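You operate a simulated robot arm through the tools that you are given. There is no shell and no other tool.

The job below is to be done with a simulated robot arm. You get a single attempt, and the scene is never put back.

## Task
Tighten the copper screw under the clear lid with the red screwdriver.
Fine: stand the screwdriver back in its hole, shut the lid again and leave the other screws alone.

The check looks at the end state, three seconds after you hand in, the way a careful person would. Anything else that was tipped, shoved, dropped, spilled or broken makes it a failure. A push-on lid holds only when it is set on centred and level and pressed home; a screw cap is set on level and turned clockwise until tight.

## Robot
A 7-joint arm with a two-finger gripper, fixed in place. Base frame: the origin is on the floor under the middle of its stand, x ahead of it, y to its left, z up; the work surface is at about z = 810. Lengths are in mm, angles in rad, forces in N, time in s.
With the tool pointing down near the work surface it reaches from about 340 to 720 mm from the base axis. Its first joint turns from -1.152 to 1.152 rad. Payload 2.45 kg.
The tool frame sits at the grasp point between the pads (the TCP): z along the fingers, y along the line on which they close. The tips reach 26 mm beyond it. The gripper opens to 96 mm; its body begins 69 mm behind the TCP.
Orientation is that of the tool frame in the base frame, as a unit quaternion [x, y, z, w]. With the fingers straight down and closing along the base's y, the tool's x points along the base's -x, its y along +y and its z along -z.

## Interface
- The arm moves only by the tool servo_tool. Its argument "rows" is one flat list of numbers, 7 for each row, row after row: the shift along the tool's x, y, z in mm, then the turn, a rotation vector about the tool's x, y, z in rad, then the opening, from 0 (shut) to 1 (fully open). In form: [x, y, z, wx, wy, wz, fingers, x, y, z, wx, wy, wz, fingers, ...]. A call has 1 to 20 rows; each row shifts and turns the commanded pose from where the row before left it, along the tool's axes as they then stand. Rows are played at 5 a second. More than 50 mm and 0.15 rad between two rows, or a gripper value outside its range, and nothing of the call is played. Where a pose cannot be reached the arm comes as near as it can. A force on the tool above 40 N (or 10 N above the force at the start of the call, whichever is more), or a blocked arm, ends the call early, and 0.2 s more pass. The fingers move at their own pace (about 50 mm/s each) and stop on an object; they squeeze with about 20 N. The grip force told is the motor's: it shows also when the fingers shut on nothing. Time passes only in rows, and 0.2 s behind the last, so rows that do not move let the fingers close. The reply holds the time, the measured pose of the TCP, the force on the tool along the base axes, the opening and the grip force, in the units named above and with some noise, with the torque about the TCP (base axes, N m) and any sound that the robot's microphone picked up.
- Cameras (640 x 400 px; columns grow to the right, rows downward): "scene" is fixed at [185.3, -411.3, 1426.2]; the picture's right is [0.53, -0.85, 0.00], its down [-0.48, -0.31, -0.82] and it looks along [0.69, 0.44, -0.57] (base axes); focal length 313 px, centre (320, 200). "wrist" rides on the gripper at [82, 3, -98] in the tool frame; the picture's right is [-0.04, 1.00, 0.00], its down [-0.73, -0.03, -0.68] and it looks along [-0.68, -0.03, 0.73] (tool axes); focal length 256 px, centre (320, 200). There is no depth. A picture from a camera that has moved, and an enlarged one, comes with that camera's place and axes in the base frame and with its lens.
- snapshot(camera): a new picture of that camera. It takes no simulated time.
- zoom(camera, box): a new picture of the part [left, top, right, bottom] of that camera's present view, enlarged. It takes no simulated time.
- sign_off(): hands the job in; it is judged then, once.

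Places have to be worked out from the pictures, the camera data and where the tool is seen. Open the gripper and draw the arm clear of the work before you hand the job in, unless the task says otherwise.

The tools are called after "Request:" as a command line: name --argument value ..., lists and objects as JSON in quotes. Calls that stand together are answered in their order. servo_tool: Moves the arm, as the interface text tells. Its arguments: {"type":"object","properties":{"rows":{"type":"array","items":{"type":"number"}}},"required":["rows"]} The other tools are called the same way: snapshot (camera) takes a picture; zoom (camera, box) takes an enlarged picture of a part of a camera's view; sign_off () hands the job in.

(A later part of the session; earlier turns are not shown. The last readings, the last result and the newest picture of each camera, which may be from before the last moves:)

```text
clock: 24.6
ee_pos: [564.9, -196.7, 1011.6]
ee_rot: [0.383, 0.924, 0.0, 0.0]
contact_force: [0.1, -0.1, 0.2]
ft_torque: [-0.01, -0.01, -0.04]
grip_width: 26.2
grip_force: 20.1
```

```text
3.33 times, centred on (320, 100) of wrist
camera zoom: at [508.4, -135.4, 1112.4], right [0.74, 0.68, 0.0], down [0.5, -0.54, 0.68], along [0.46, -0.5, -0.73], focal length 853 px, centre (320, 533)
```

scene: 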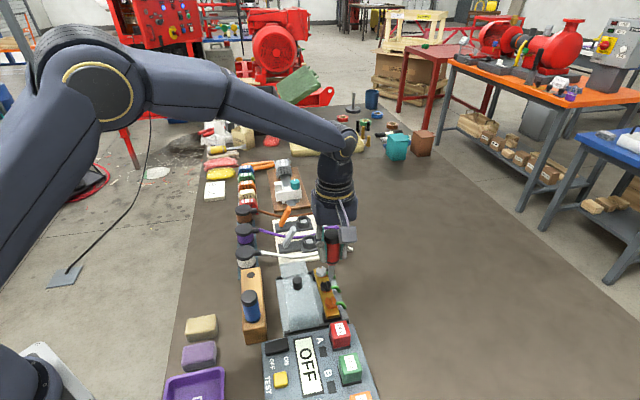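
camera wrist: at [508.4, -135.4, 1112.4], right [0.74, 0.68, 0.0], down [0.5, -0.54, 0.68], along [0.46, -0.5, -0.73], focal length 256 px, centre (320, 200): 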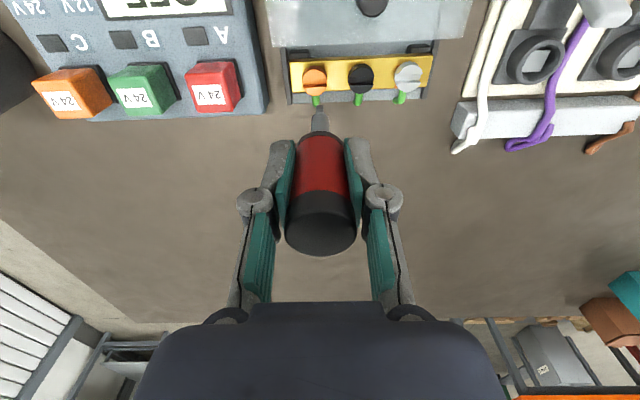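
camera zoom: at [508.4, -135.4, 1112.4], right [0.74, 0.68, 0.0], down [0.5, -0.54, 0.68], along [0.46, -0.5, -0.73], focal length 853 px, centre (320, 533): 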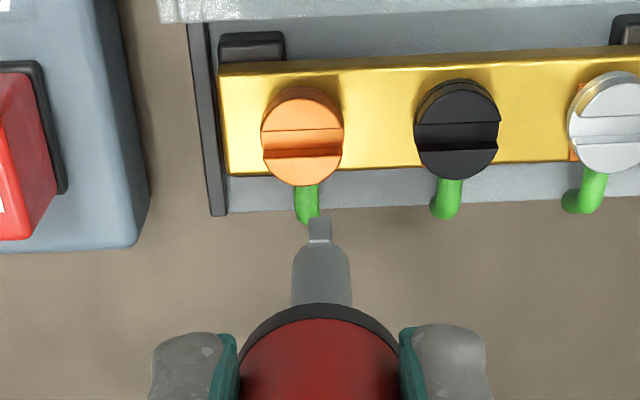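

The rotation test shows the driver axis sits about 3.9 mm behind the tool axis (tool x ≈ −3.9), and in this view the copper screw is at p1≈255 (44 mm from the black one), p2≈540. I turn back −90° about the driver's own axis and then shift over the screw.

Request:
servo_tool --rows '[0, -0.51, 0, 0, 0, -0.131, 0, 0, -0.51, 0, 0, 0, -0.131, 0, 0, -0.51, 0, 0, 0, -0.131, 0, 0, -0.51, 0, 0, 0, -0.131, 0, 0, -0.51, 0, 0, 0, -0.131, 0, 0, -0.51, 0, 0, 0, -0.131, 0, 0, -0.51, 0, 0, 0, -0.131, 0, 0, -0.51, 0, 0, 0, -0.131, 0, 0, -0.51, 0, 0, 0, -0.131, 0, 0, -0.51, 0, 0, 0, -0.131, 0, 0, -0.51, 0, 0, 0, -0.131, 0, 0, -0.51, 0, 0, 0, -0.13, 0, 5.3, 2.7, 0, 0, 0, 0, 0, 0, 0, 15, 0, 0, 0, 0, 0, 0, 15, 0, 0, 0, 0, 0, 0, 10, 0, 0, 0, 0, 0, 0, 0, 0, 0, 0, 0, 0, 0, 0, 0, 0, 0, 0]'

Request:
zoom --camera "wrist" --box '[260, 30, 380, 150]'

Request:
zoom --camera "scene" --box '[300, 245, 360, 310]'

```text
clock: 28.4
ee_pos: [561.1, -203.8, 973.0]
ee_rot: [-0.383, 0.924, 0.0, 0.0]
contact_force: [0.3, -0.2, -1.8]
ft_torque: [-0.02, 0.0, -0.01]
grip_width: 26.3
grip_force: 20.0
```

```text
3.33 times, centred on (320, 90) of wrist
camera zoom: at [500.0, -258.7, 1072.7], right [-0.68, 0.73, 0.0], down [0.54, 0.5, 0.68], along [0.5, 0.46, -0.73], focal length 853 px, centre (320, 567)
```

zoom: 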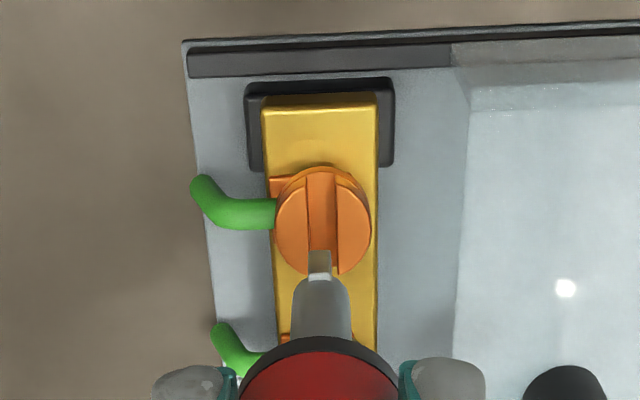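

```text
6.15 times, centred on (330, 278) of scene
camera zoom: at [185.3, -411.3, 1426.2], right [0.53, -0.85, 0.0], down [-0.48, -0.31, -0.82], along [0.69, 0.44, -0.57], focal length 1926 px, centre (258, -277)
```

zoom: 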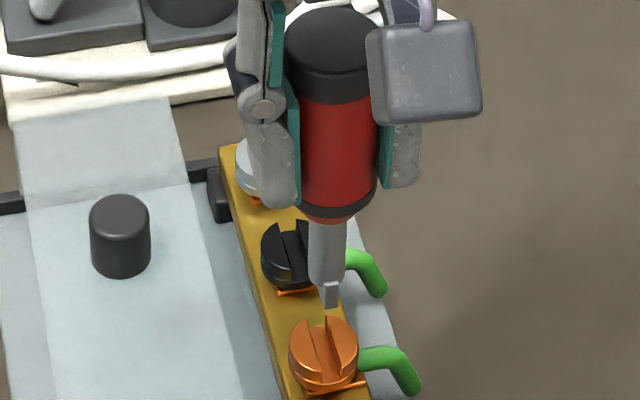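

The blade is laterally almost on the slot; it needs about 2–3 mm along the slot and 0.5 mm sideways. I adjust, lower to a few mm above the head, and check again.

Request:
servo_tool --rows '[2.5, 0.5, 0, 0, 0, 0, 0, 0, 0, 8, 0, 0, 0, 0, 0, 0, 6, 0, 0, 0, 0, 0, 0, 0, 0, 0, 0, 0, 0, 0, 0, 0, 0, 0, 0]'

Request:
zoom --camera "wrist" --box '[280, 50, 360, 130]'

Request:
zoom --camera "scene" --box '[310, 265, 350, 310]'

```text
clock: 29.6
ee_pos: [557.4, -204.5, 958.8]
ee_rot: [-0.383, 0.924, 0.001, -0.001]
contact_force: [0.3, 0.4, -0.5]
ft_torque: [-0.02, 0.0, -0.04]
grip_width: 26.3
grip_force: 20.3
```

```text
5.00 times, centred on (320, 90) of wrist
camera zoom: at [496.5, -260.1, 1058.6], right [-0.68, 0.73, 0.0], down [0.54, 0.5, 0.68], along [0.5, 0.46, -0.73], focal length 1280 px, centre (320, 750)
```

zoom: 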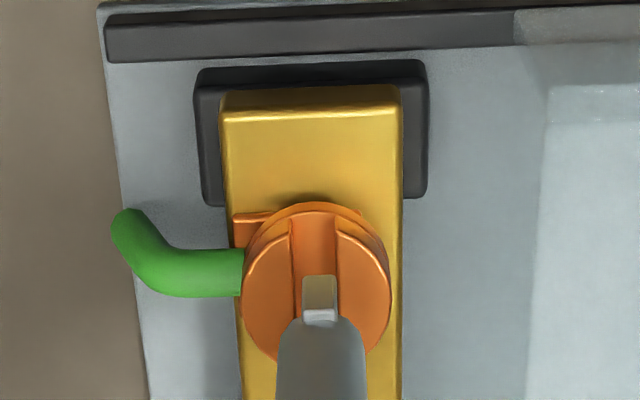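

```text
8.89 times, centred on (330, 288) of scene
camera zoom: at [185.3, -411.3, 1426.2], right [0.53, -0.85, 0.0], down [-0.48, -0.31, -0.82], along [0.69, 0.44, -0.57], focal length 2782 px, centre (231, -578)
```

zoom: 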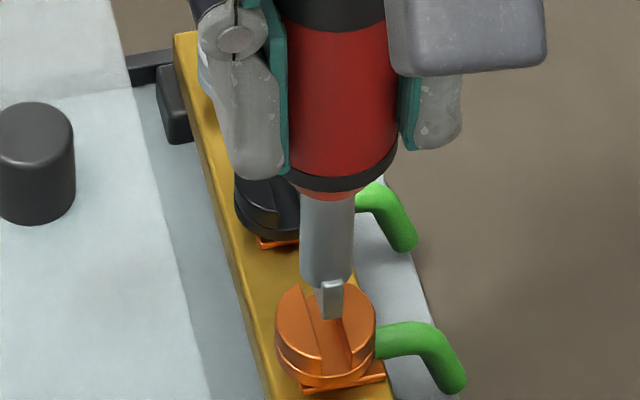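

Along the slot the blade is now centred (scene view); sideways it needs about 0.8 mm toward +p2. I nudge it, let it settle and look again.

Request:
servo_tool --rows '[0, -0.8, 2, 0, 0, 0, 0, 0, 0, 0, 0, 0, 0, 0, 0, 0, 0, 0, 0, 0, 0, 0, 0, 0, 0, 0, 0, 0]'

Request:
zoom --camera "wrist" --box '[290, 70, 350, 120]'

Request:
zoom --camera "scene" --box '[310, 265, 350, 310]'

```text
clock: 30.6
ee_pos: [557.6, -205.6, 956.0]
ee_rot: [-0.383, 0.924, 0.0, 0.001]
contact_force: [0.0, -1.4, -1.8]
ft_torque: [-0.01, 0.01, -0.03]
grip_width: 26.4
grip_force: 20.0
```

```text
8.00 times, centred on (320, 95) of wrist
camera zoom: at [497.1, -260.6, 1056.4], right [-0.68, 0.73, 0.0], down [0.54, 0.5, 0.68], along [0.5, 0.46, -0.73], focal length 2048 px, centre (320, 1040)
```

zoom: 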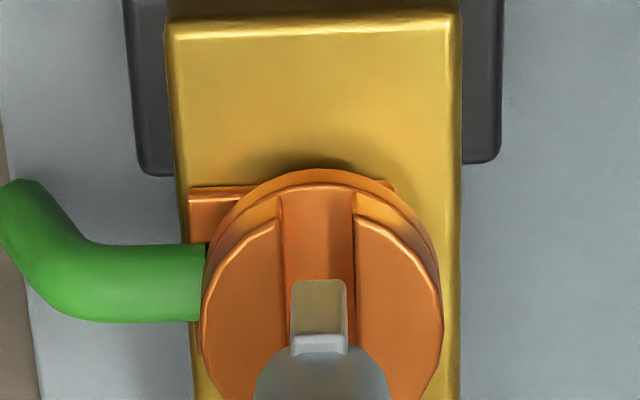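

```text
8.89 times, centred on (330, 288) of scene
camera zoom: at [185.3, -411.3, 1426.2], right [0.53, -0.85, 0.0], down [-0.48, -0.31, -0.82], along [0.69, 0.44, -0.57], focal length 2782 px, centre (231, -578)
```

zoom: 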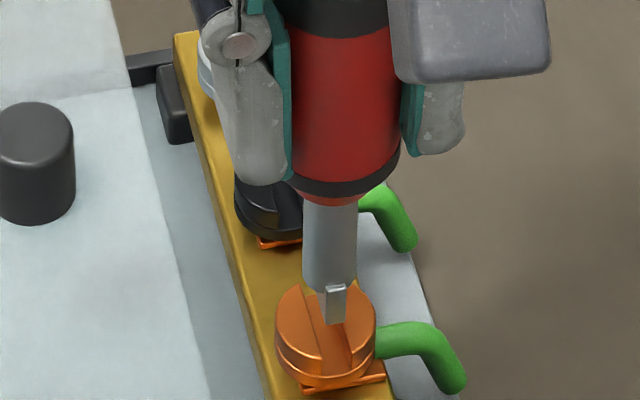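

The blade is centred over the slot in both views. I lower in small steps and watch the force.

Request:
servo_tool --rows '[-0.5, 0, 2, 0, 0, 0, 0, 0, 0, 2, 0, 0, 0, 0, 0, 0, 2, 0, 0, 0, 0, 0, 0, 0, 0, 0, 0, 0, 0, 0, 0, 0, 0, 0, 0]'

Request:
zoom --camera "wrist" --box '[290, 70, 350, 120]'

Request:
zoom --camera "scene" --box '[310, 265, 350, 310]'

```text
clock: 31.8
ee_pos: [557.7, -204.8, 950.1]
ee_rot: [-0.383, 0.924, 0.001, -0.001]
contact_force: [-0.1, 0.4, -1.1]
ft_torque: [0.02, -0.01, 0.02]
grip_width: 26.4
grip_force: 20.0
```

```text
8.00 times, centred on (320, 95) of wrist
camera zoom: at [496.8, -259.9, 1050.5], right [-0.68, 0.73, 0.0], down [0.54, 0.5, 0.68], along [0.5, 0.46, -0.73], focal length 2048 px, centre (320, 1040)
```

zoom: 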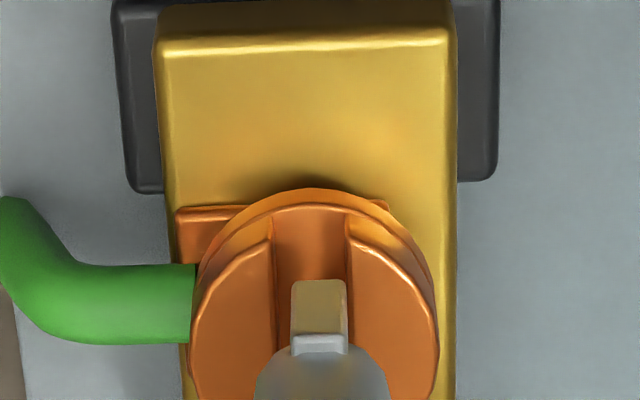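

```text
8.89 times, centred on (330, 288) of scene
camera zoom: at [185.3, -411.3, 1426.2], right [0.53, -0.85, 0.0], down [-0.48, -0.31, -0.82], along [0.69, 0.44, -0.57], focal length 2782 px, centre (231, -578)
```

zoom: 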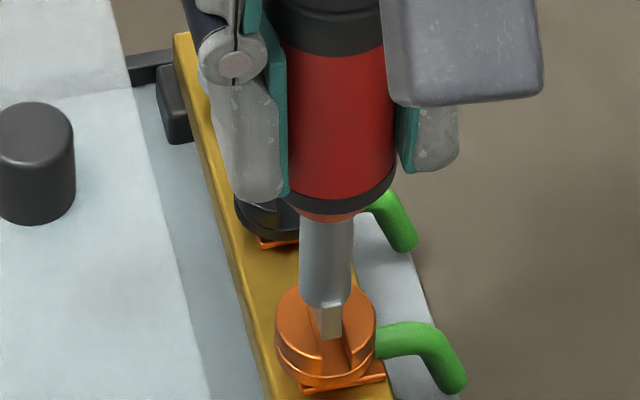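

Sideways it drifted about 0.7 mm; I correct and lower 4 mm more.

Request:
servo_tool --rows '[0, -0.7, 0, 0, 0, 0, 0, 0, 0, 2, 0, 0, 0, 0, 0, 0, 2, 0, 0, 0, 0, 0, 0, 0, 0, 0, 0, 0, 0, 0, 0, 0, 0, 0, 0]'

Request:
zoom --camera "wrist" --box '[290, 70, 350, 120]'

Request:
zoom --camera "scene" --box '[310, 265, 350, 310]'

```text
clock: 33.0
ee_pos: [558.3, -206.5, 945.2]
ee_rot: [-0.383, 0.924, 0.0, 0.0]
contact_force: [-0.5, 0.0, -1.0]
ft_torque: [-0.01, -0.01, 0.01]
grip_width: 26.1
grip_force: 19.9
```

```text
8.00 times, centred on (320, 95) of wrist
camera zoom: at [497.6, -259.9, 1045.4], right [-0.68, 0.73, 0.0], down [0.54, 0.5, 0.68], along [0.5, 0.46, -0.73], focal length 2048 px, centre (320, 1040)
```

zoom: 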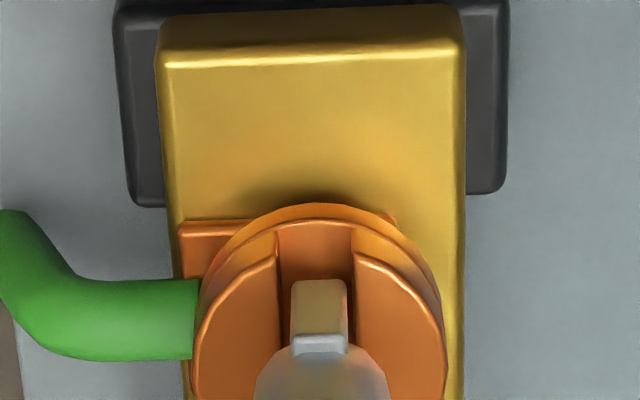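

```text
8.89 times, centred on (330, 288) of scene
camera zoom: at [185.3, -411.3, 1426.2], right [0.53, -0.85, 0.0], down [-0.48, -0.31, -0.82], along [0.69, 0.44, -0.57], focal length 2782 px, centre (231, -578)
```

zoom: 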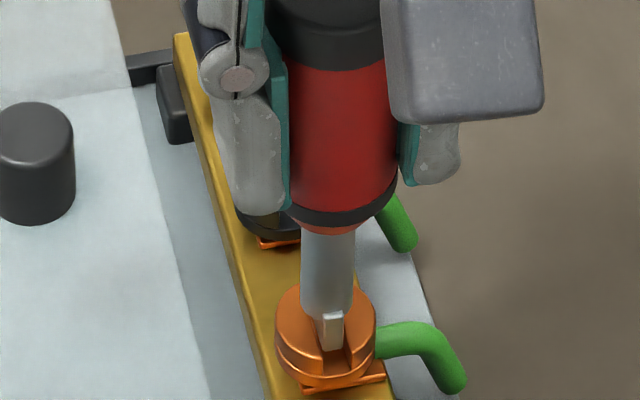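

The blade is right at the slot mouth, centred to about 0.3 mm, with no contact force yet. I lower further into the slot.

Request:
servo_tool --rows '[0, -0.2, 1.5, 0, 0, 0, 0, 0, 0, 1.5, 0, 0, 0, 0, 0, 0, 1.5, 0, 0, 0, 0, 0, 0, 0, 0, 0, 0, 0]'

Request:
zoom --camera "wrist" --box '[290, 70, 350, 120]'

Request:
zoom --camera "scene" --box '[310, 265, 350, 310]'

```text
clock: 34.0
ee_pos: [558.9, -205.3, 940.1]
ee_rot: [-0.382, 0.924, 0.0, 0.0]
contact_force: [0.3, 0.4, -0.9]
ft_torque: [-0.03, -0.01, -0.02]
grip_width: 26.5
grip_force: 19.9
```

```text
8.00 times, centred on (320, 95) of wrist
camera zoom: at [498.0, -260.3, 1041.3], right [-0.68, 0.73, 0.0], down [0.54, 0.5, 0.68], along [0.5, 0.46, -0.73], focal length 2048 px, centre (320, 1040)
```

zoom: 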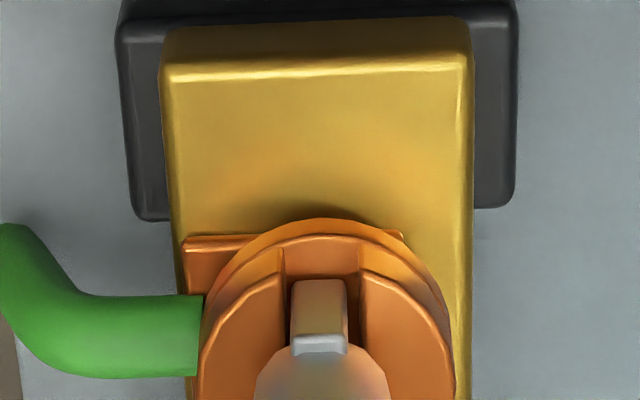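

```text
8.89 times, centred on (330, 288) of scene
camera zoom: at [185.3, -411.3, 1426.2], right [0.53, -0.85, 0.0], down [-0.48, -0.31, -0.82], along [0.69, 0.44, -0.57], focal length 2782 px, centre (231, -578)
```

zoom: 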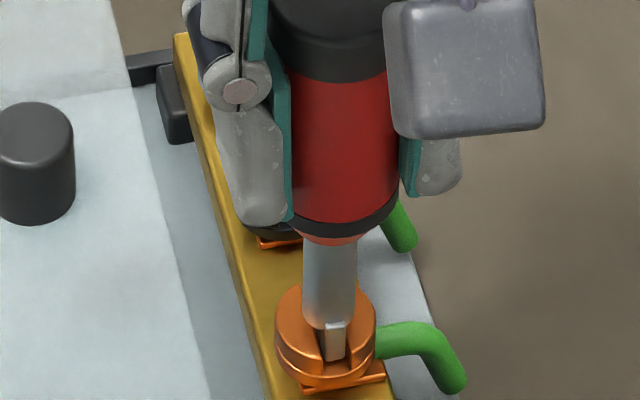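

No contact yet and the blade is going into the slot. I continue down gently until a force appears.

Request:
servo_tool --rows '[0, 0.3, 1.5, 0, 0, 0, 0, 0, 0, 1.5, 0, 0, 0, 0, 0, 0, 0, 0, 0, 0, 0]'

Request:
zoom --camera "wrist" --box '[290, 70, 350, 120]'

Request:
zoom --camera "scene" --box '[310, 265, 350, 310]'

```text
clock: 34.8
ee_pos: [558.8, -206.2, 938.6]
ee_rot: [-0.382, 0.924, -0.002, 0.0]
contact_force: [-2.3, -1.8, 14.6]
ft_torque: [-0.12, 0.12, 0.01]
grip_width: 26.1
grip_force: 20.4
```

```text
8.00 times, centred on (320, 95) of wrist
camera zoom: at [498.1, -260.4, 1039.8], right [-0.68, 0.74, 0.0], down [0.54, 0.5, 0.68], along [0.5, 0.46, -0.73], focal length 2048 px, centre (320, 1040)
```

zoom: 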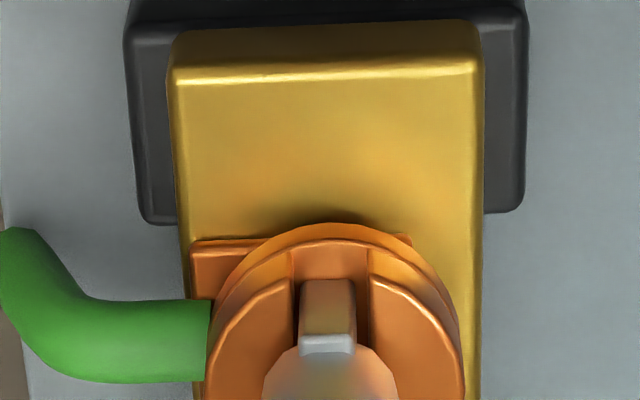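

```text
8.89 times, centred on (330, 288) of scene
camera zoom: at [184.9, -411.3, 1426.2], right [0.53, -0.85, 0.0], down [-0.48, -0.31, -0.82], along [0.69, 0.44, -0.57], focal length 2782 px, centre (231, -578)
```

zoom: 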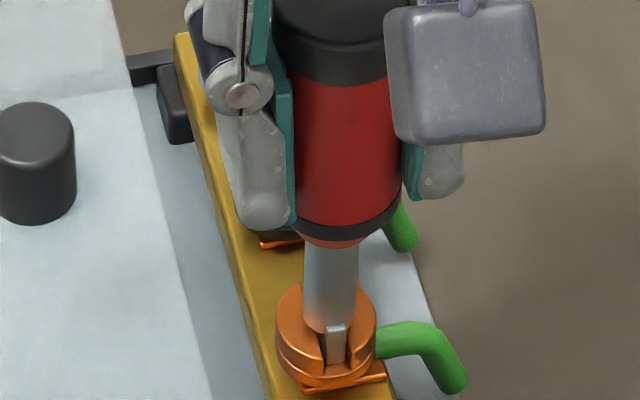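

The blade has bottomed in the slot (about 15 N upward at z=938.6, slot floor ≈ 848) and sits inside it in both views. I begin turning clockwise about the driver's own axis, 30° first, watching torque.

Request:
servo_tool --rows '[0, 0.5, 0, 0, 0, 0.131, 0, 0, 0.5, 0, 0, 0, 0.131, 0, 0, 0.5, 0, 0, 0, 0.131, 0, 0, 0.5, 0, 0, 0, 0.131, 0, 0, 0, 0, 0, 0, 0, 0]'

Request:
zoom --camera "wrist" --box '[290, 70, 350, 120]'

Request:
zoom --camera "scene" --box '[310, 265, 350, 310]'

```text
clock: 36.0
ee_pos: [557.0, -205.2, 939.5]
ee_rot: [-0.129, 0.992, -0.001, 0.001]
contact_force: [4.8, 1.9, 11.1]
ft_torque: [0.19, -0.46, 0.01]
grip_width: 26.2
grip_force: 20.0
```

```text
8.00 times, centred on (320, 95) of wrist
camera zoom: at [476.4, -221.2, 1039.2], right [-0.22, 0.98, 0.0], down [0.72, 0.16, 0.68], along [0.66, 0.15, -0.73], focal length 2048 px, centre (320, 1040)
```

zoom: 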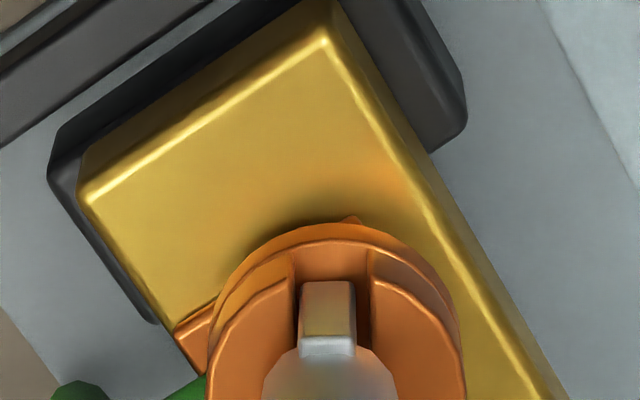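

```text
8.89 times, centred on (330, 288) of scene
camera zoom: at [185.2, -411.2, 1426.2], right [0.53, -0.85, 0.0], down [-0.48, -0.31, -0.82], along [0.69, 0.44, -0.57], focal length 2782 px, centre (231, -578)
```

zoom: 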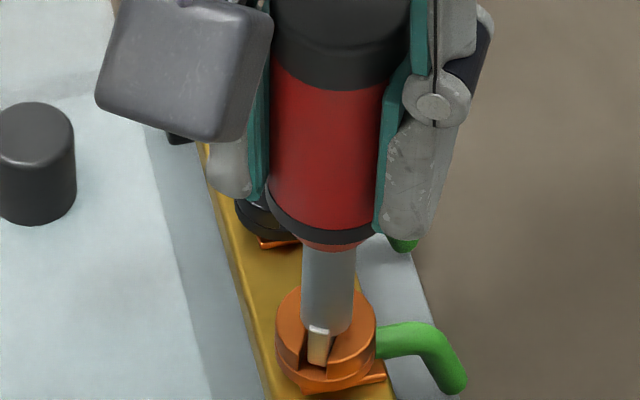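

The screw turns with the blade (slot rotated 30° with it) and turns freely, so it was loose. I continue clockwise.

Request:
servo_tool --rows '[0, 0.5, 0, 0, 0, 0.131, 0, 0, 0.5, 0, 0, 0, 0.131, 0, 0, 0.5, 0.1, 0, 0, 0.131, 0, 0, 0.5, 0, 0, 0, 0.131, 0, 0, 0.5, 0.1, 0, 0, 0.131, 0, 0, 0.5, 0, 0, 0, 0.131, 0, 0, 0, 0, 0, 0, 0, 0]'

Request:
zoom --camera "wrist" --box '[290, 70, 350, 120]'

Request:
zoom --camera "scene" --box '[310, 265, 350, 310]'

```text
clock: 37.6
ee_pos: [555.4, -201.0, 938.1]
ee_rot: [0.26, 0.965, 0.001, -0.001]
contact_force: [-3.7, 4.9, 9.8]
ft_torque: [0.39, 0.24, 0.04]
grip_width: 26.5
grip_force: 20.2
```

```text
8.00 times, centred on (320, 95) of wrist
camera zoom: at [486.7, -156.1, 1038.9], right [0.54, 0.84, 0.0], down [0.62, -0.4, 0.68], along [0.57, -0.36, -0.74], focal length 2048 px, centre (320, 1040)
```

zoom: 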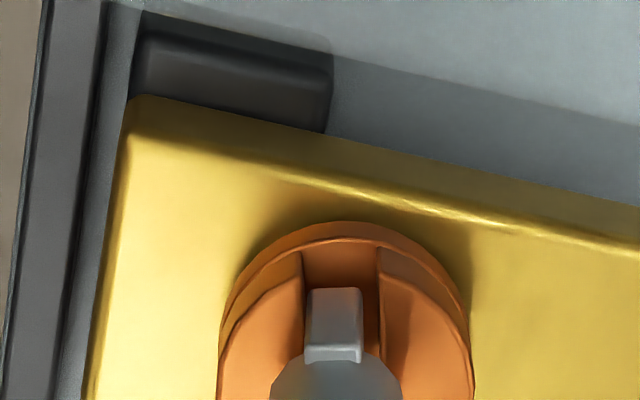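

```text
8.89 times, centred on (330, 288) of scene
camera zoom: at [185.0, -411.1, 1426.3], right [0.53, -0.85, 0.0], down [-0.48, -0.31, -0.82], along [0.69, 0.44, -0.57], focal length 2782 px, centre (231, -578)
```

zoom: 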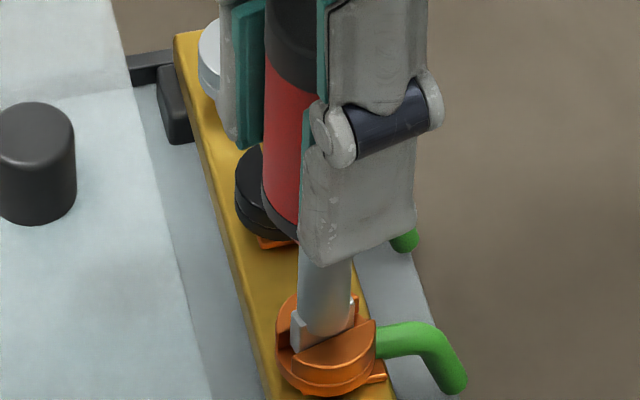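

The screw follows (75° so far) with the blade well inside the slot. I carry on clockwise with a light down-push.

Request:
servo_tool --rows '[0, 0.5, 0.1, 0, 0, 0.131, 0, 0, 0.5, 0.1, 0, 0, 0.131, 0, 0, 0.5, 0.1, 0, 0, 0.131, 0, 0, 0.5, 0.1, 0, 0, 0.131, 0, 0, 0.5, 0.1, 0, 0, 0.131, 0, 0, 0.5, 0.1, 0, 0, 0.131, 0, 0, 0, 0, 0, 0, 0, 0]'

Request:
zoom --camera "wrist" --box '[290, 70, 350, 120]'

Request:
zoom --camera "scene" --box '[310, 265, 350, 310]'

```text
clock: 39.2
ee_pos: [558.5, -198.1, 940.7]
ee_rot: [0.611, 0.792, 0.0, 0.001]
contact_force: [5.3, 2.6, 2.8]
ft_torque: [0.26, -0.49, 0.31]
grip_width: 30.0
grip_force: 19.8
```

```text
8.00 times, centred on (320, 95) of wrist
camera zoom: at [541.3, -118.5, 1039.8], right [0.98, 0.22, 0.0], down [0.16, -0.72, 0.68], along [0.15, -0.66, -0.73], focal length 2048 px, centre (320, 1040)
```

zoom: 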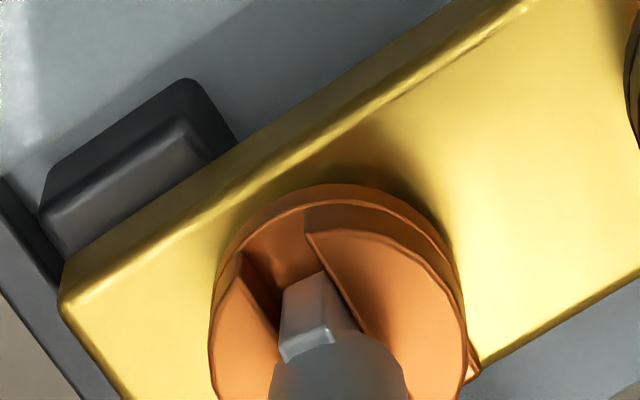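

```text
8.89 times, centred on (330, 288) of scene
camera zoom: at [185.4, -411.2, 1426.2], right [0.53, -0.85, 0.0], down [-0.48, -0.31, -0.82], along [0.69, 0.44, -0.57], focal length 2782 px, centre (231, -578)
```

zoom: 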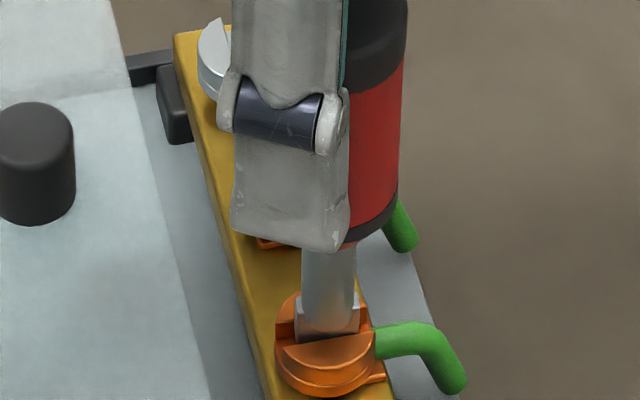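

Torque rose to 0.31 N m and the handle cammed round in the pads (grip width 26→30 mm, blade now about 28° behind the tool), so the screw has come up firm after roughly 90°. I take a steady reading and look at the whole screw before deciding how to seat the handle again.

Request:
servo_tool --rows '[0, 0, 0, 0, 0, 0, 0, 0, 0, 0, 0, 0, 0, 0]'

Request:
snapshot --camera "wrist"

Request:
zoom --camera "scene" --box '[300, 220, 360, 310]'

Request:
zoom --camera "wrist" --box '[260, 60, 380, 260]'

```text
clock: 39.8
ee_pos: [559.6, -198.1, 940.2]
ee_rot: [0.61, 0.792, 0.0, 0.001]
contact_force: [7.4, 1.7, 5.7]
ft_torque: [0.15, -0.6, 0.27]
grip_width: 29.8
grip_force: 20.0
```

```text
taken
camera wrist: at [541.1, -118.5, 1039.7], right [0.98, 0.22, 0.0], down [0.16, -0.72, 0.68], along [0.15, -0.66, -0.73], focal length 256 px, centre (320, 200)
```

wrist: 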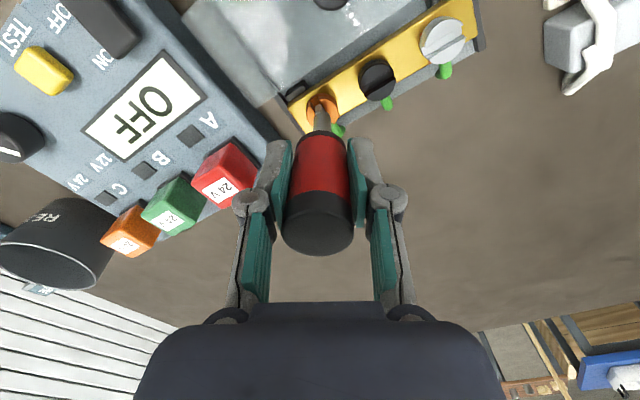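

```text
4.44 times, centred on (330, 265) of scene
camera zoom: at [185.4, -411.2, 1426.2], right [0.53, -0.85, 0.0], down [-0.48, -0.31, -0.82], along [0.69, 0.44, -0.57], focal length 1391 px, centre (276, -89)
```

zoom: 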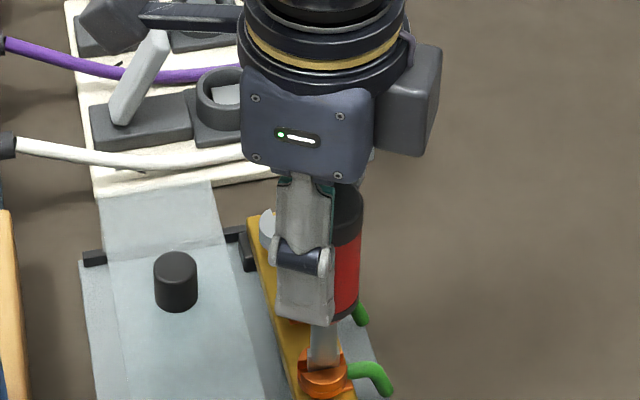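

```text
2.00 times, centred on (320, 160) of wrist
camera zoom: at [541.1, -118.5, 1039.7], right [0.98, 0.22, 0.0], down [0.16, -0.72, 0.68], along [0.15, -0.66, -0.73], focal length 512 px, centre (320, 280)
```

zoom: 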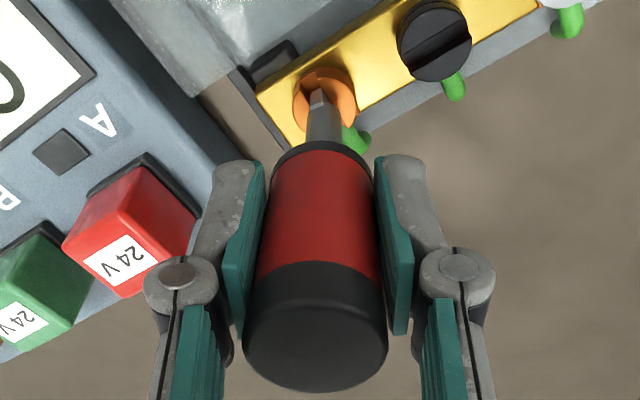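

I check the handle's shape and the slot angle up close.

Request:
zoom --camera "wrist" --box '[275, 85, 365, 215]'

Request:
zoom --camera "wrist" --box '[295, 85, 345, 125]'

Request:
zoom --camera "scene" --box '[318, 285, 348, 315]'

```text
3.08 times, centred on (320, 150) of wrist
camera zoom: at [541.1, -118.5, 1039.7], right [0.98, 0.22, 0.0], down [0.16, -0.72, 0.68], along [0.15, -0.66, -0.73], focal length 788 px, centre (320, 354)
```

zoom: 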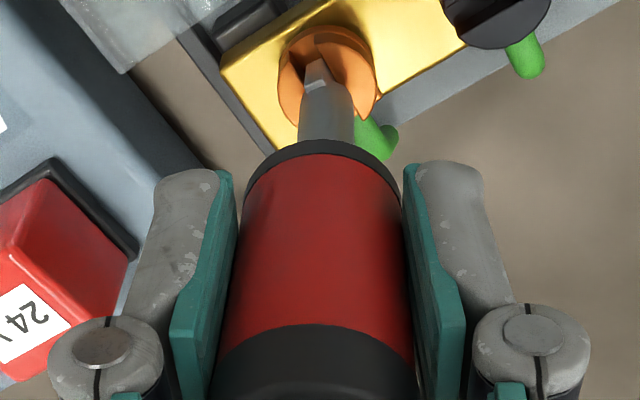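

```text
10.00 times, centred on (320, 105) of wrist
camera zoom: at [541.1, -118.5, 1039.7], right [0.98, 0.22, 0.0], down [0.16, -0.72, 0.68], along [0.15, -0.66, -0.73], focal length 2560 px, centre (320, 1150)
```

zoom: 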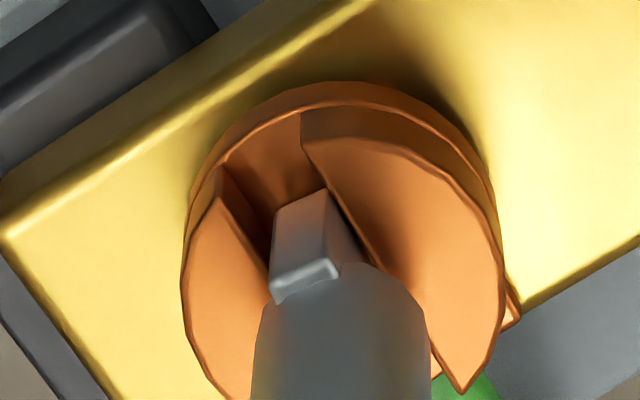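

```text
13.33 times, centred on (333, 300) of scene
camera zoom: at [185.4, -411.2, 1426.2], right [0.53, -0.85, 0.0], down [-0.48, -0.31, -0.82], along [0.69, 0.44, -0.57], focal length 4174 px, centre (147, -1133)
```

zoom: 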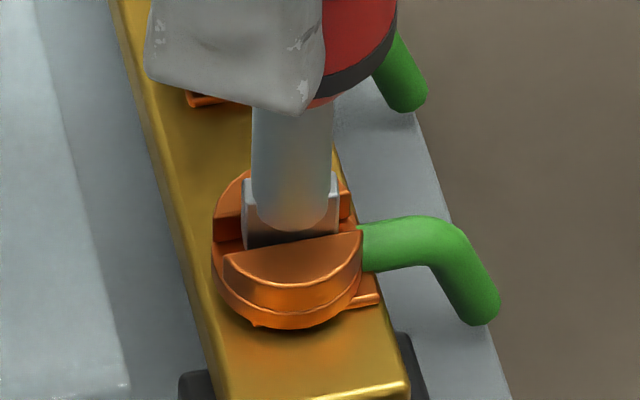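

The slot now lies across the bar, so the copper screw has turned about 90° and stopped; the handle slipped 30° in the pads at about 0.3 N m. I continue a little further clockwise (tightening direction only) to confirm that the screw is at its stop and to let the handle reseat in the pads.

Request:
servo_tool --rows '[0, 0.8, 0, 0, 0, 0.131, 0, 0, 0.7, 0, 0, 0, 0.131, 0, 0, 0, 0, 0, 0, 0, 0]'

Request:
zoom --camera "wrist" --box '[275, 75, 365, 205]'

Request:
zoom --camera "scene" --box '[318, 285, 348, 315]'

```text
clock: 40.6
ee_pos: [559.5, -198.7, 940.6]
ee_rot: [0.709, 0.706, 0.001, -0.001]
contact_force: [9.1, 3.7, 0.8]
ft_torque: [0.29, -0.81, 0.2]
grip_width: 29.9
grip_force: 19.9
```

```text
3.08 times, centred on (320, 140) of wrist
camera zoom: at [562.9, -116.1, 1039.3], right [1.0, -0.04, 0.0], down [-0.03, -0.73, 0.68], along [-0.03, -0.68, -0.73], focal length 788 px, centre (320, 385)
```

zoom: 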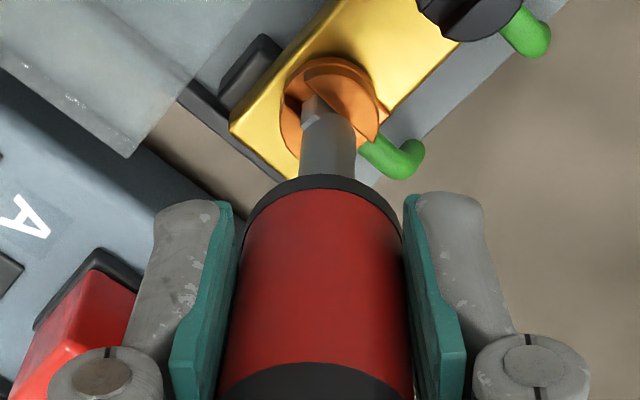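

```text
13.33 times, centred on (333, 300) of scene
camera zoom: at [185.5, -411.2, 1426.2], right [0.53, -0.85, 0.0], down [-0.48, -0.31, -0.82], along [0.69, 0.44, -0.57], focal length 4174 px, centre (147, -1133)
```

zoom: 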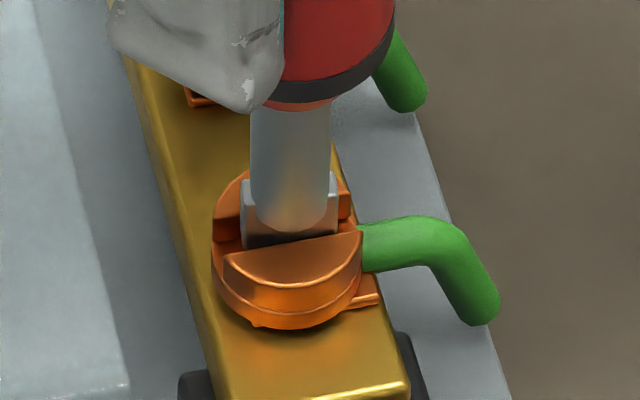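

The tool turned another 15° while blade and screw stayed put: the screw is at its stop and tight (the handle is round with two flats and just slips). I ease the side load and then lift the blade straight out without turning back.

Request:
servo_tool --rows '[0.3, 0.8, 0, 0, 0, 0, 0, 0, 0, 0, 0, 0, 0, 0]'

```text
clock: 41.2
ee_pos: [560.2, -198.9, 940.3]
ee_rot: [0.709, 0.706, 0.0, 0.001]
contact_force: [6.3, 4.2, 7.0]
ft_torque: [0.43, -0.56, 0.14]
grip_width: 29.8
grip_force: 19.6
```

Request:
servo_tool --rows '[0.5, 0.9, 0, 0, 0, 0, 0, 0.4, 0.8, 0, 0, 0, 0, 0, 0, 0, 0, 0, 0, 0, 0]'

Request:
zoom --camera "scene" --box '[300, 245, 360, 315]'

```text
clock: 42.0
ee_pos: [561.8, -198.5, 938.8]
ee_rot: [0.709, 0.706, -0.001, 0.0]
contact_force: [-0.7, 0.8, 13.7]
ft_torque: [-0.03, 0.02, -0.02]
grip_width: 29.6
grip_force: 20.7
```

```text
5.71 times, centred on (330, 280) of scene
camera zoom: at [185.0, -411.2, 1426.2], right [0.53, -0.85, 0.0], down [-0.48, -0.31, -0.82], along [0.69, 0.44, -0.57], focal length 1789 px, centre (263, -257)
```

zoom: 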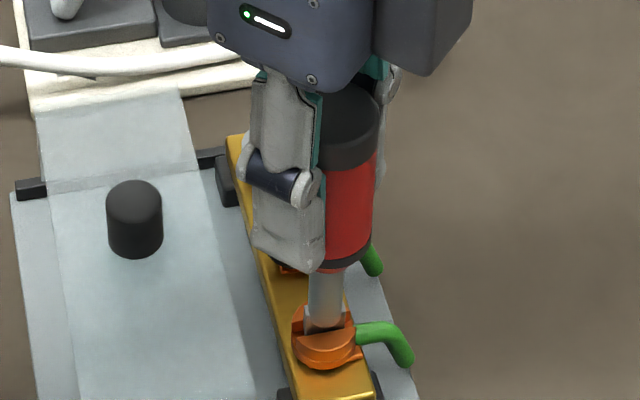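

Side loads are now near zero with the driver upright. I lift straight up out of the slot.

Request:
servo_tool --rows '[0, 0, -4, 0, 0, 0, 0, 0, 0, -5, 0, 0, 0, 0, 0, 0, -8, 0, 0, 0, 0, 0, 0, -15, 0, 0, 0, 0, 0, 0, -20, 0, 0, 0, 0, 0, 0, -20, 0, 0, 0, 0, 0, 0, 0, 0, 0, 0, 0]'

Request:
snapshot --camera "wrist"

Request:
zoom --camera "scene" --box '[290, 220, 370, 320]'

Request:
zoom --camera "wrist" --box '[270, 40, 370, 140]'

```text
clock: 43.6
ee_pos: [561.5, -196.3, 1009.9]
ee_rot: [0.708, 0.706, 0.0, 0.001]
contact_force: [0.1, 0.3, -1.1]
ft_torque: [-0.04, -0.02, 0.02]
grip_width: 29.5
grip_force: 20.0
```

```text
taken
camera wrist: at [565.2, -114.5, 1110.0], right [1.0, -0.04, 0.0], down [-0.03, -0.73, 0.68], along [-0.03, -0.68, -0.73], focal length 256 px, centre (320, 200)
```

wrist: 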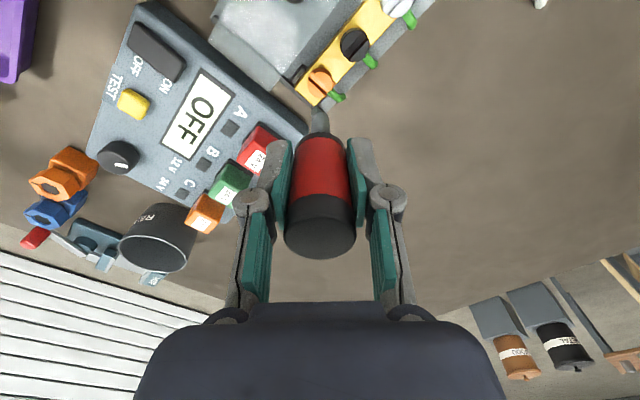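

```text
4.00 times, centred on (330, 270) of scene
camera zoom: at [185.3, -411.3, 1426.2], right [0.53, -0.85, 0.0], down [-0.48, -0.31, -0.82], along [0.69, 0.44, -0.57], focal length 1252 px, centre (280, -80)
```

zoom: 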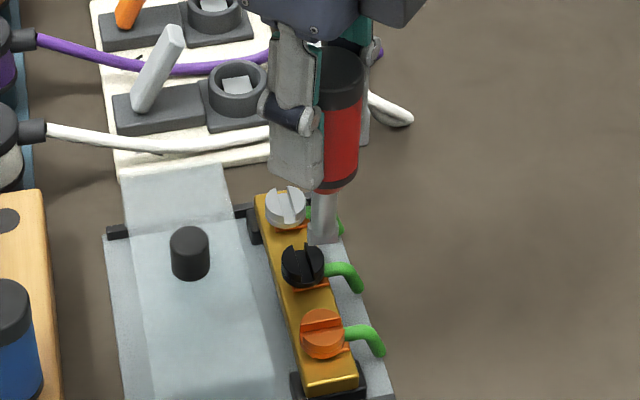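

```text
4.00 times, centred on (320, 90) of wrist
camera zoom: at [565.2, -114.5, 1110.0], right [1.0, -0.04, 0.0], down [-0.03, -0.73, 0.68], along [-0.03, -0.68, -0.73], focal length 1024 px, centre (320, 640)
```

zoom: 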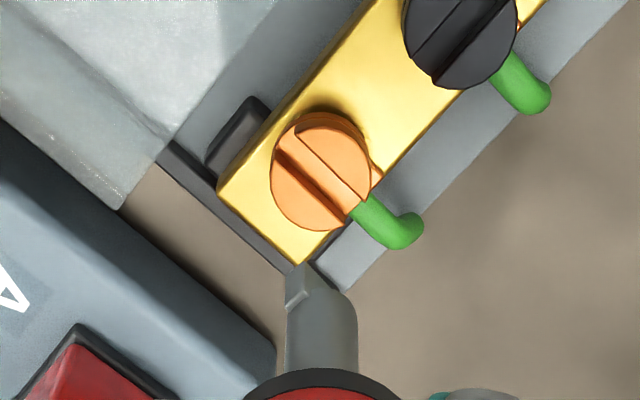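

The copper screw now sits with its slot square across the bar (turned 90°) and the other two are untouched. I turn the tool back to its first yaw at this height, then carry the driver to its block.

Request:
servo_tool --rows '[0, 0, 0, 0, 0, -0.131, 0, 0, 0, 0, 0, 0, -0.131, 0, 0, 0, 0, 0, 0, -0.131, 0, 0, 0, 0, 0, 0, -0.131, 0, 0, 0, 0, 0, 0, -0.131, 0, 0, 0, 0, 0, 0, -0.131, 0, 0, 0, 0, 0, 0, -0.131, 0, 0, 0, 0, 0, 0, -0.131, 0, 0, 0, 0, 0, 0, -0.131, 0, 0, 0, 0, 0, 0, -0.131, 0, 0, 0, 0, 0, 0, -0.131, 0, 0, 0, 0, 0, 0, -0.131, 0, 0, 0, 0, 0, 0, -0.131, 0, 0, 0, 0, 0, 0, -0.131, 0, 0, 0, 0, 0, 0, -0.131, 0, 0, 0, 0, 0, 0, -0.131, 0, 0, 0, 0, 0, 0, -0.131, 0, 0, 0, 0, 0, 0, -0.131, 0, 0, 0, 0, 0, 0, 0, 0]'

Request:
zoom --camera "scene" --box '[290, 220, 370, 320]'

Request:
zoom --camera "wrist" --box '[270, 40, 370, 140]'

```text
clock: 47.6
ee_pos: [563.1, -197.5, 1010.4]
ee_rot: [-0.384, 0.924, 0.0, 0.0]
contact_force: [0.1, 0.7, -0.7]
ft_torque: [0.0, 0.03, 0.03]
grip_width: 29.8
grip_force: 19.9
```

```text
4.00 times, centred on (330, 270) of scene
camera zoom: at [185.3, -411.3, 1426.2], right [0.53, -0.85, 0.0], down [-0.48, -0.31, -0.82], along [0.69, 0.44, -0.57], focal length 1252 px, centre (280, -80)
```

zoom: 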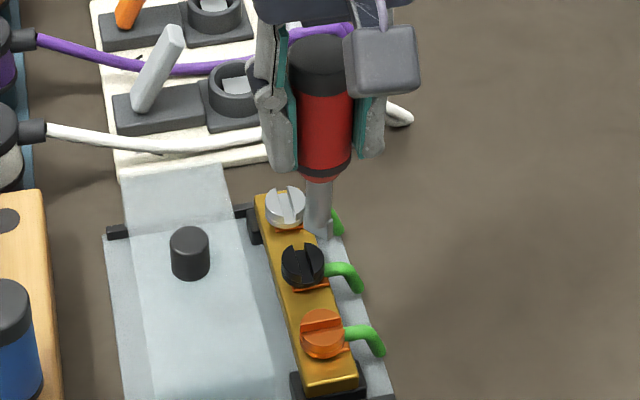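

```text
4.00 times, centred on (320, 90) of wrist
camera zoom: at [503.4, -252.4, 1110.3], right [-0.68, 0.73, 0.0], down [0.54, 0.5, 0.68], along [0.5, 0.46, -0.73], focal length 1024 px, centre (320, 640)
```

zoom: 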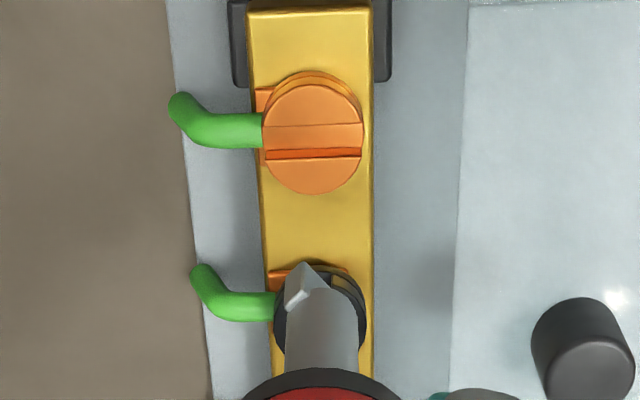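

The driver hangs straight, and the copper slot is exactly square to the bar. I carry the driver back to above its hole.

Request:
servo_tool --rows '[-19.1, 32.2, 0, 0, 0, 0, 0, -19.1, 32.2, 0, 0, 0, 0, 0, -19.1, 32.2, 0, 0, 0, 0, 0, -19.1, 32.2, 0, 0, 0, 0, 0, -19.1, 32.2, 0, 0, 0, 0, 0, 0, 0, 0, 0, 0, 0, 0, 0, 0, 0, 0, 0, 0, 0, 0, 0, 0, 0, 0, 0, 0]'

Request:
zoom --camera "wrist" --box '[270, 60, 370, 160]'

Request:
zoom --camera "scene" --box '[215, 200, 295, 300]'

```text
clock: 49.4
ee_pos: [518.1, -15.4, 1008.5]
ee_rot: [-0.383, 0.924, 0.0, 0.0]
contact_force: [-0.3, 0.4, -0.6]
ft_torque: [-0.02, -0.01, -0.03]
grip_width: 29.7
grip_force: 19.7
```

```text
4.00 times, centred on (320, 110) of wrist
camera zoom: at [456.8, -70.0, 1109.0], right [-0.68, 0.73, 0.0], down [0.54, 0.5, 0.68], along [0.5, 0.46, -0.73], focal length 1024 px, centre (320, 560)
```

zoom: 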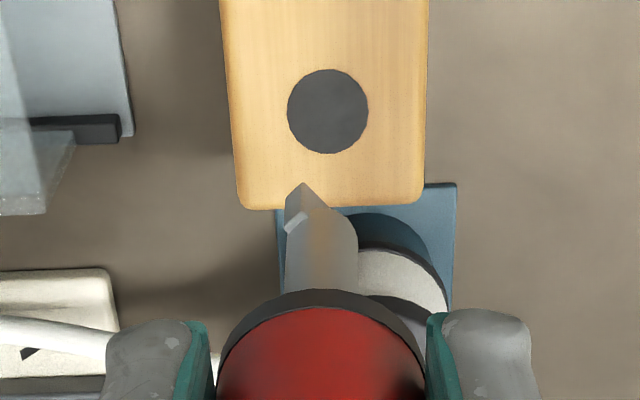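

```text
4.00 times, centred on (255, 250) of scene
camera zoom: at [185.3, -411.3, 1426.2], right [0.53, -0.85, 0.0], down [-0.48, -0.31, -0.82], along [0.69, 0.44, -0.57], focal length 1252 px, centre (580, 0)
```

zoom: 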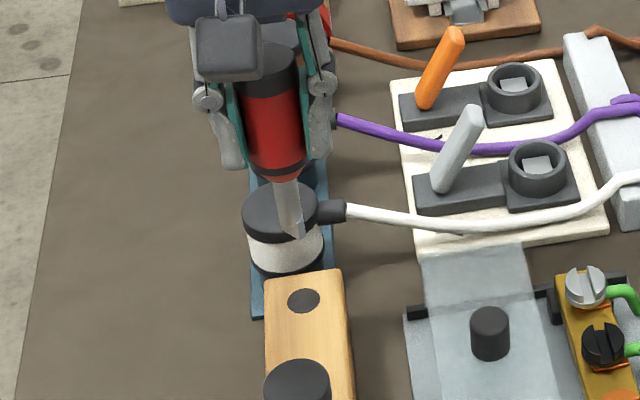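

The hole sits just ahead of the blade as it did right after lifting; I need about 1 mm along the block. I adjust and lower until the tip is some 10 mm above the block top.

Request:
servo_tool --rows '[1.0, 0, 0, 0, 0, 0, 0, 0, 0, 15, 0, 0, 0, 0, 0, 0, 15, 0, 0, 0, 0, 0, 0, 8, 0, 0, 0, 0, 0, 0, 0, 0, 0, 0, 0, 0, 0, 0, 0, 0, 0, 0]'

Request:
zoom --camera "wrist" --box '[280, 60, 360, 140]'

Request:
zoom --camera "scene" --box '[225, 235, 275, 295]'

```text
clock: 50.8
ee_pos: [516.7, -17.0, 972.1]
ee_rot: [-0.383, 0.924, 0.0, 0.0]
contact_force: [0.1, 0.1, -1.5]
ft_torque: [-0.04, 0.0, -0.01]
grip_width: 29.5
grip_force: 19.3
```

```text
5.00 times, centred on (320, 100) of wrist
camera zoom: at [455.6, -71.1, 1071.5], right [-0.68, 0.73, 0.0], down [0.54, 0.5, 0.68], along [0.5, 0.46, -0.73], focal length 1280 px, centre (320, 700)
```

zoom: 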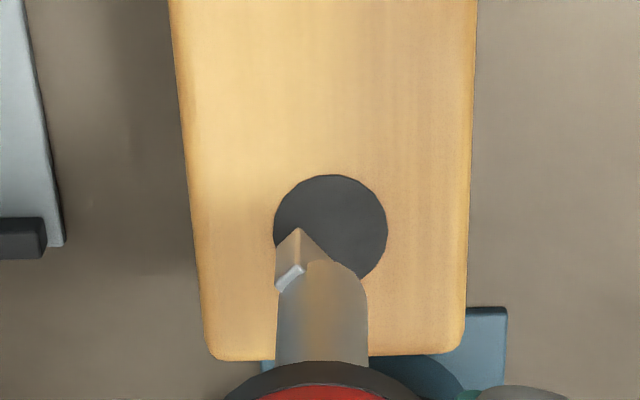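

```text
6.67 times, centred on (250, 265) of scene
camera zoom: at [185.3, -411.3, 1426.2], right [0.53, -0.85, 0.0], down [-0.48, -0.31, -0.82], along [0.69, 0.44, -0.57], focal length 2087 px, centre (787, -233)
```

zoom: 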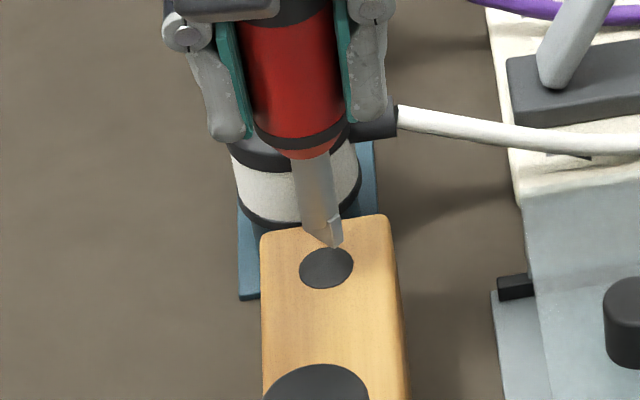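

Both views say the tip needs about 1.2 mm sideways (tool +y) to be centred on the 18 mm hole; lengthwise it is good. I shift, lower 8 mm and check again just above the hole.

Request:
servo_tool --rows '[0, 1.2, 0, 0, 0, 0, 0, 0, 0, 5, 0, 0, 0, 0, 0, 0, 3, 0, 0, 0, 0, 0, 0, 0, 0, 0, 0, 0, 0, 0, 0, 0, 0, 0, 0]'

Request:
zoom --camera "wrist" --box '[290, 75, 350, 125]'

Request:
zoom --camera "scene" --box '[235, 245, 275, 285]'

```text
clock: 52.0
ee_pos: [515.8, -16.7, 963.7]
ee_rot: [-0.383, 0.924, 0.0, 0.001]
contact_force: [-0.1, 0.3, -1.1]
ft_torque: [-0.03, 0.0, 0.0]
grip_width: 29.4
grip_force: 19.3
```

```text
8.00 times, centred on (320, 100) of wrist
camera zoom: at [455.3, -71.2, 1064.1], right [-0.68, 0.73, 0.0], down [0.54, 0.5, 0.68], along [0.5, 0.46, -0.73], focal length 2048 px, centre (320, 1000)
```

zoom: 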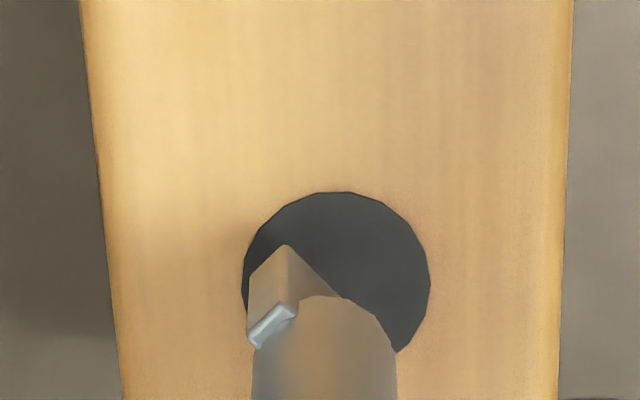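

```text
10.00 times, centred on (255, 265) of scene
camera zoom: at [185.3, -411.3, 1426.2], right [0.53, -0.85, 0.0], down [-0.48, -0.31, -0.82], along [0.69, 0.44, -0.57], focal length 3130 px, centre (970, -450)
```

zoom: 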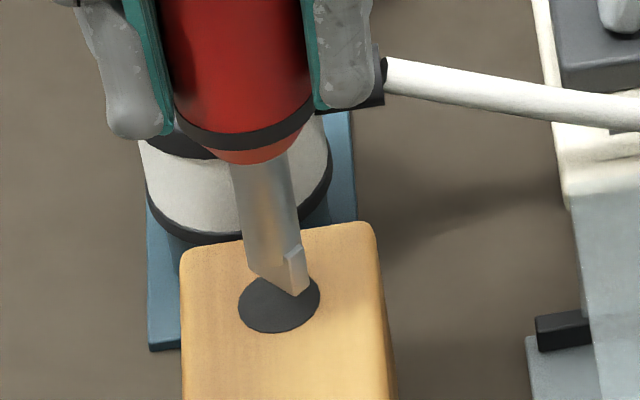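

The hole centre is still about 1.2 mm to tool +y; lengthwise it's fine. I shift and lower so the tip just enters the hole, then look.

Request:
servo_tool --rows '[0.3, 1.2, 0, 0, 0, 0, 0, 0, 0, 0, 0, 0, 0, 0, 0, 0, 3, 0, 0, 0, 0, 0, 0, 3, 0, 0, 0, 0, 0, 0, 0, 0, 0, 0, 0, 0, 0, 0, 0, 0, 0, 0]'

Request:
zoom --camera "wrist" --box '[290, 75, 350, 125]'

Request:
zoom --camera "scene" --box '[235, 245, 275, 285]'

```text
clock: 53.4
ee_pos: [516.1, -16.0, 958.6]
ee_rot: [-0.383, 0.924, 0.0, 0.0]
contact_force: [0.2, 1.2, -0.9]
ft_torque: [0.02, 0.02, 0.0]
grip_width: 29.6
grip_force: 20.2
```

```text
8.00 times, centred on (320, 100) of wrist
camera zoom: at [454.1, -70.7, 1057.4], right [-0.68, 0.73, 0.0], down [0.54, 0.5, 0.68], along [0.5, 0.46, -0.73], focal length 2048 px, centre (320, 1000)
```

zoom: 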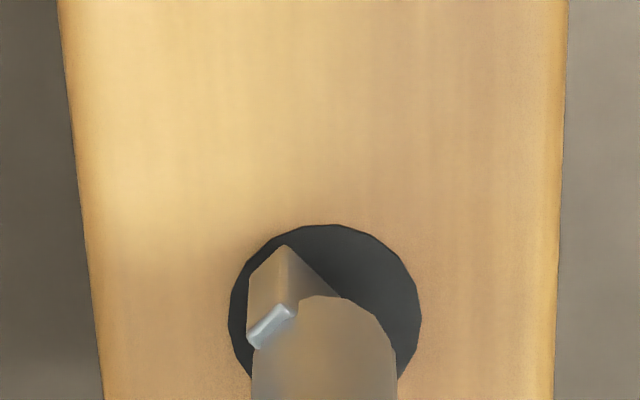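

```text
10.00 times, centred on (255, 265) of scene
camera zoom: at [185.3, -411.3, 1426.2], right [0.53, -0.85, 0.0], down [-0.48, -0.31, -0.82], along [0.69, 0.44, -0.57], focal length 3130 px, centre (970, -450)
```

zoom: 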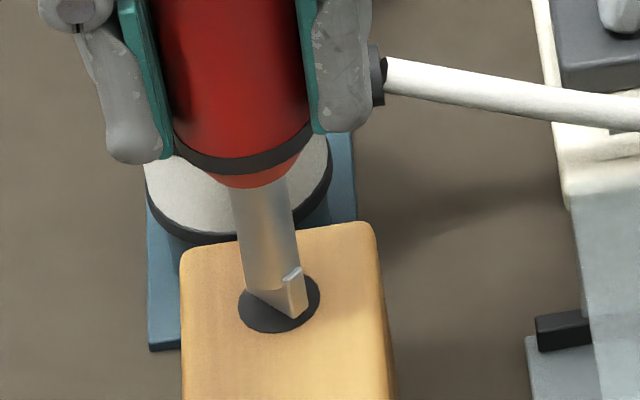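

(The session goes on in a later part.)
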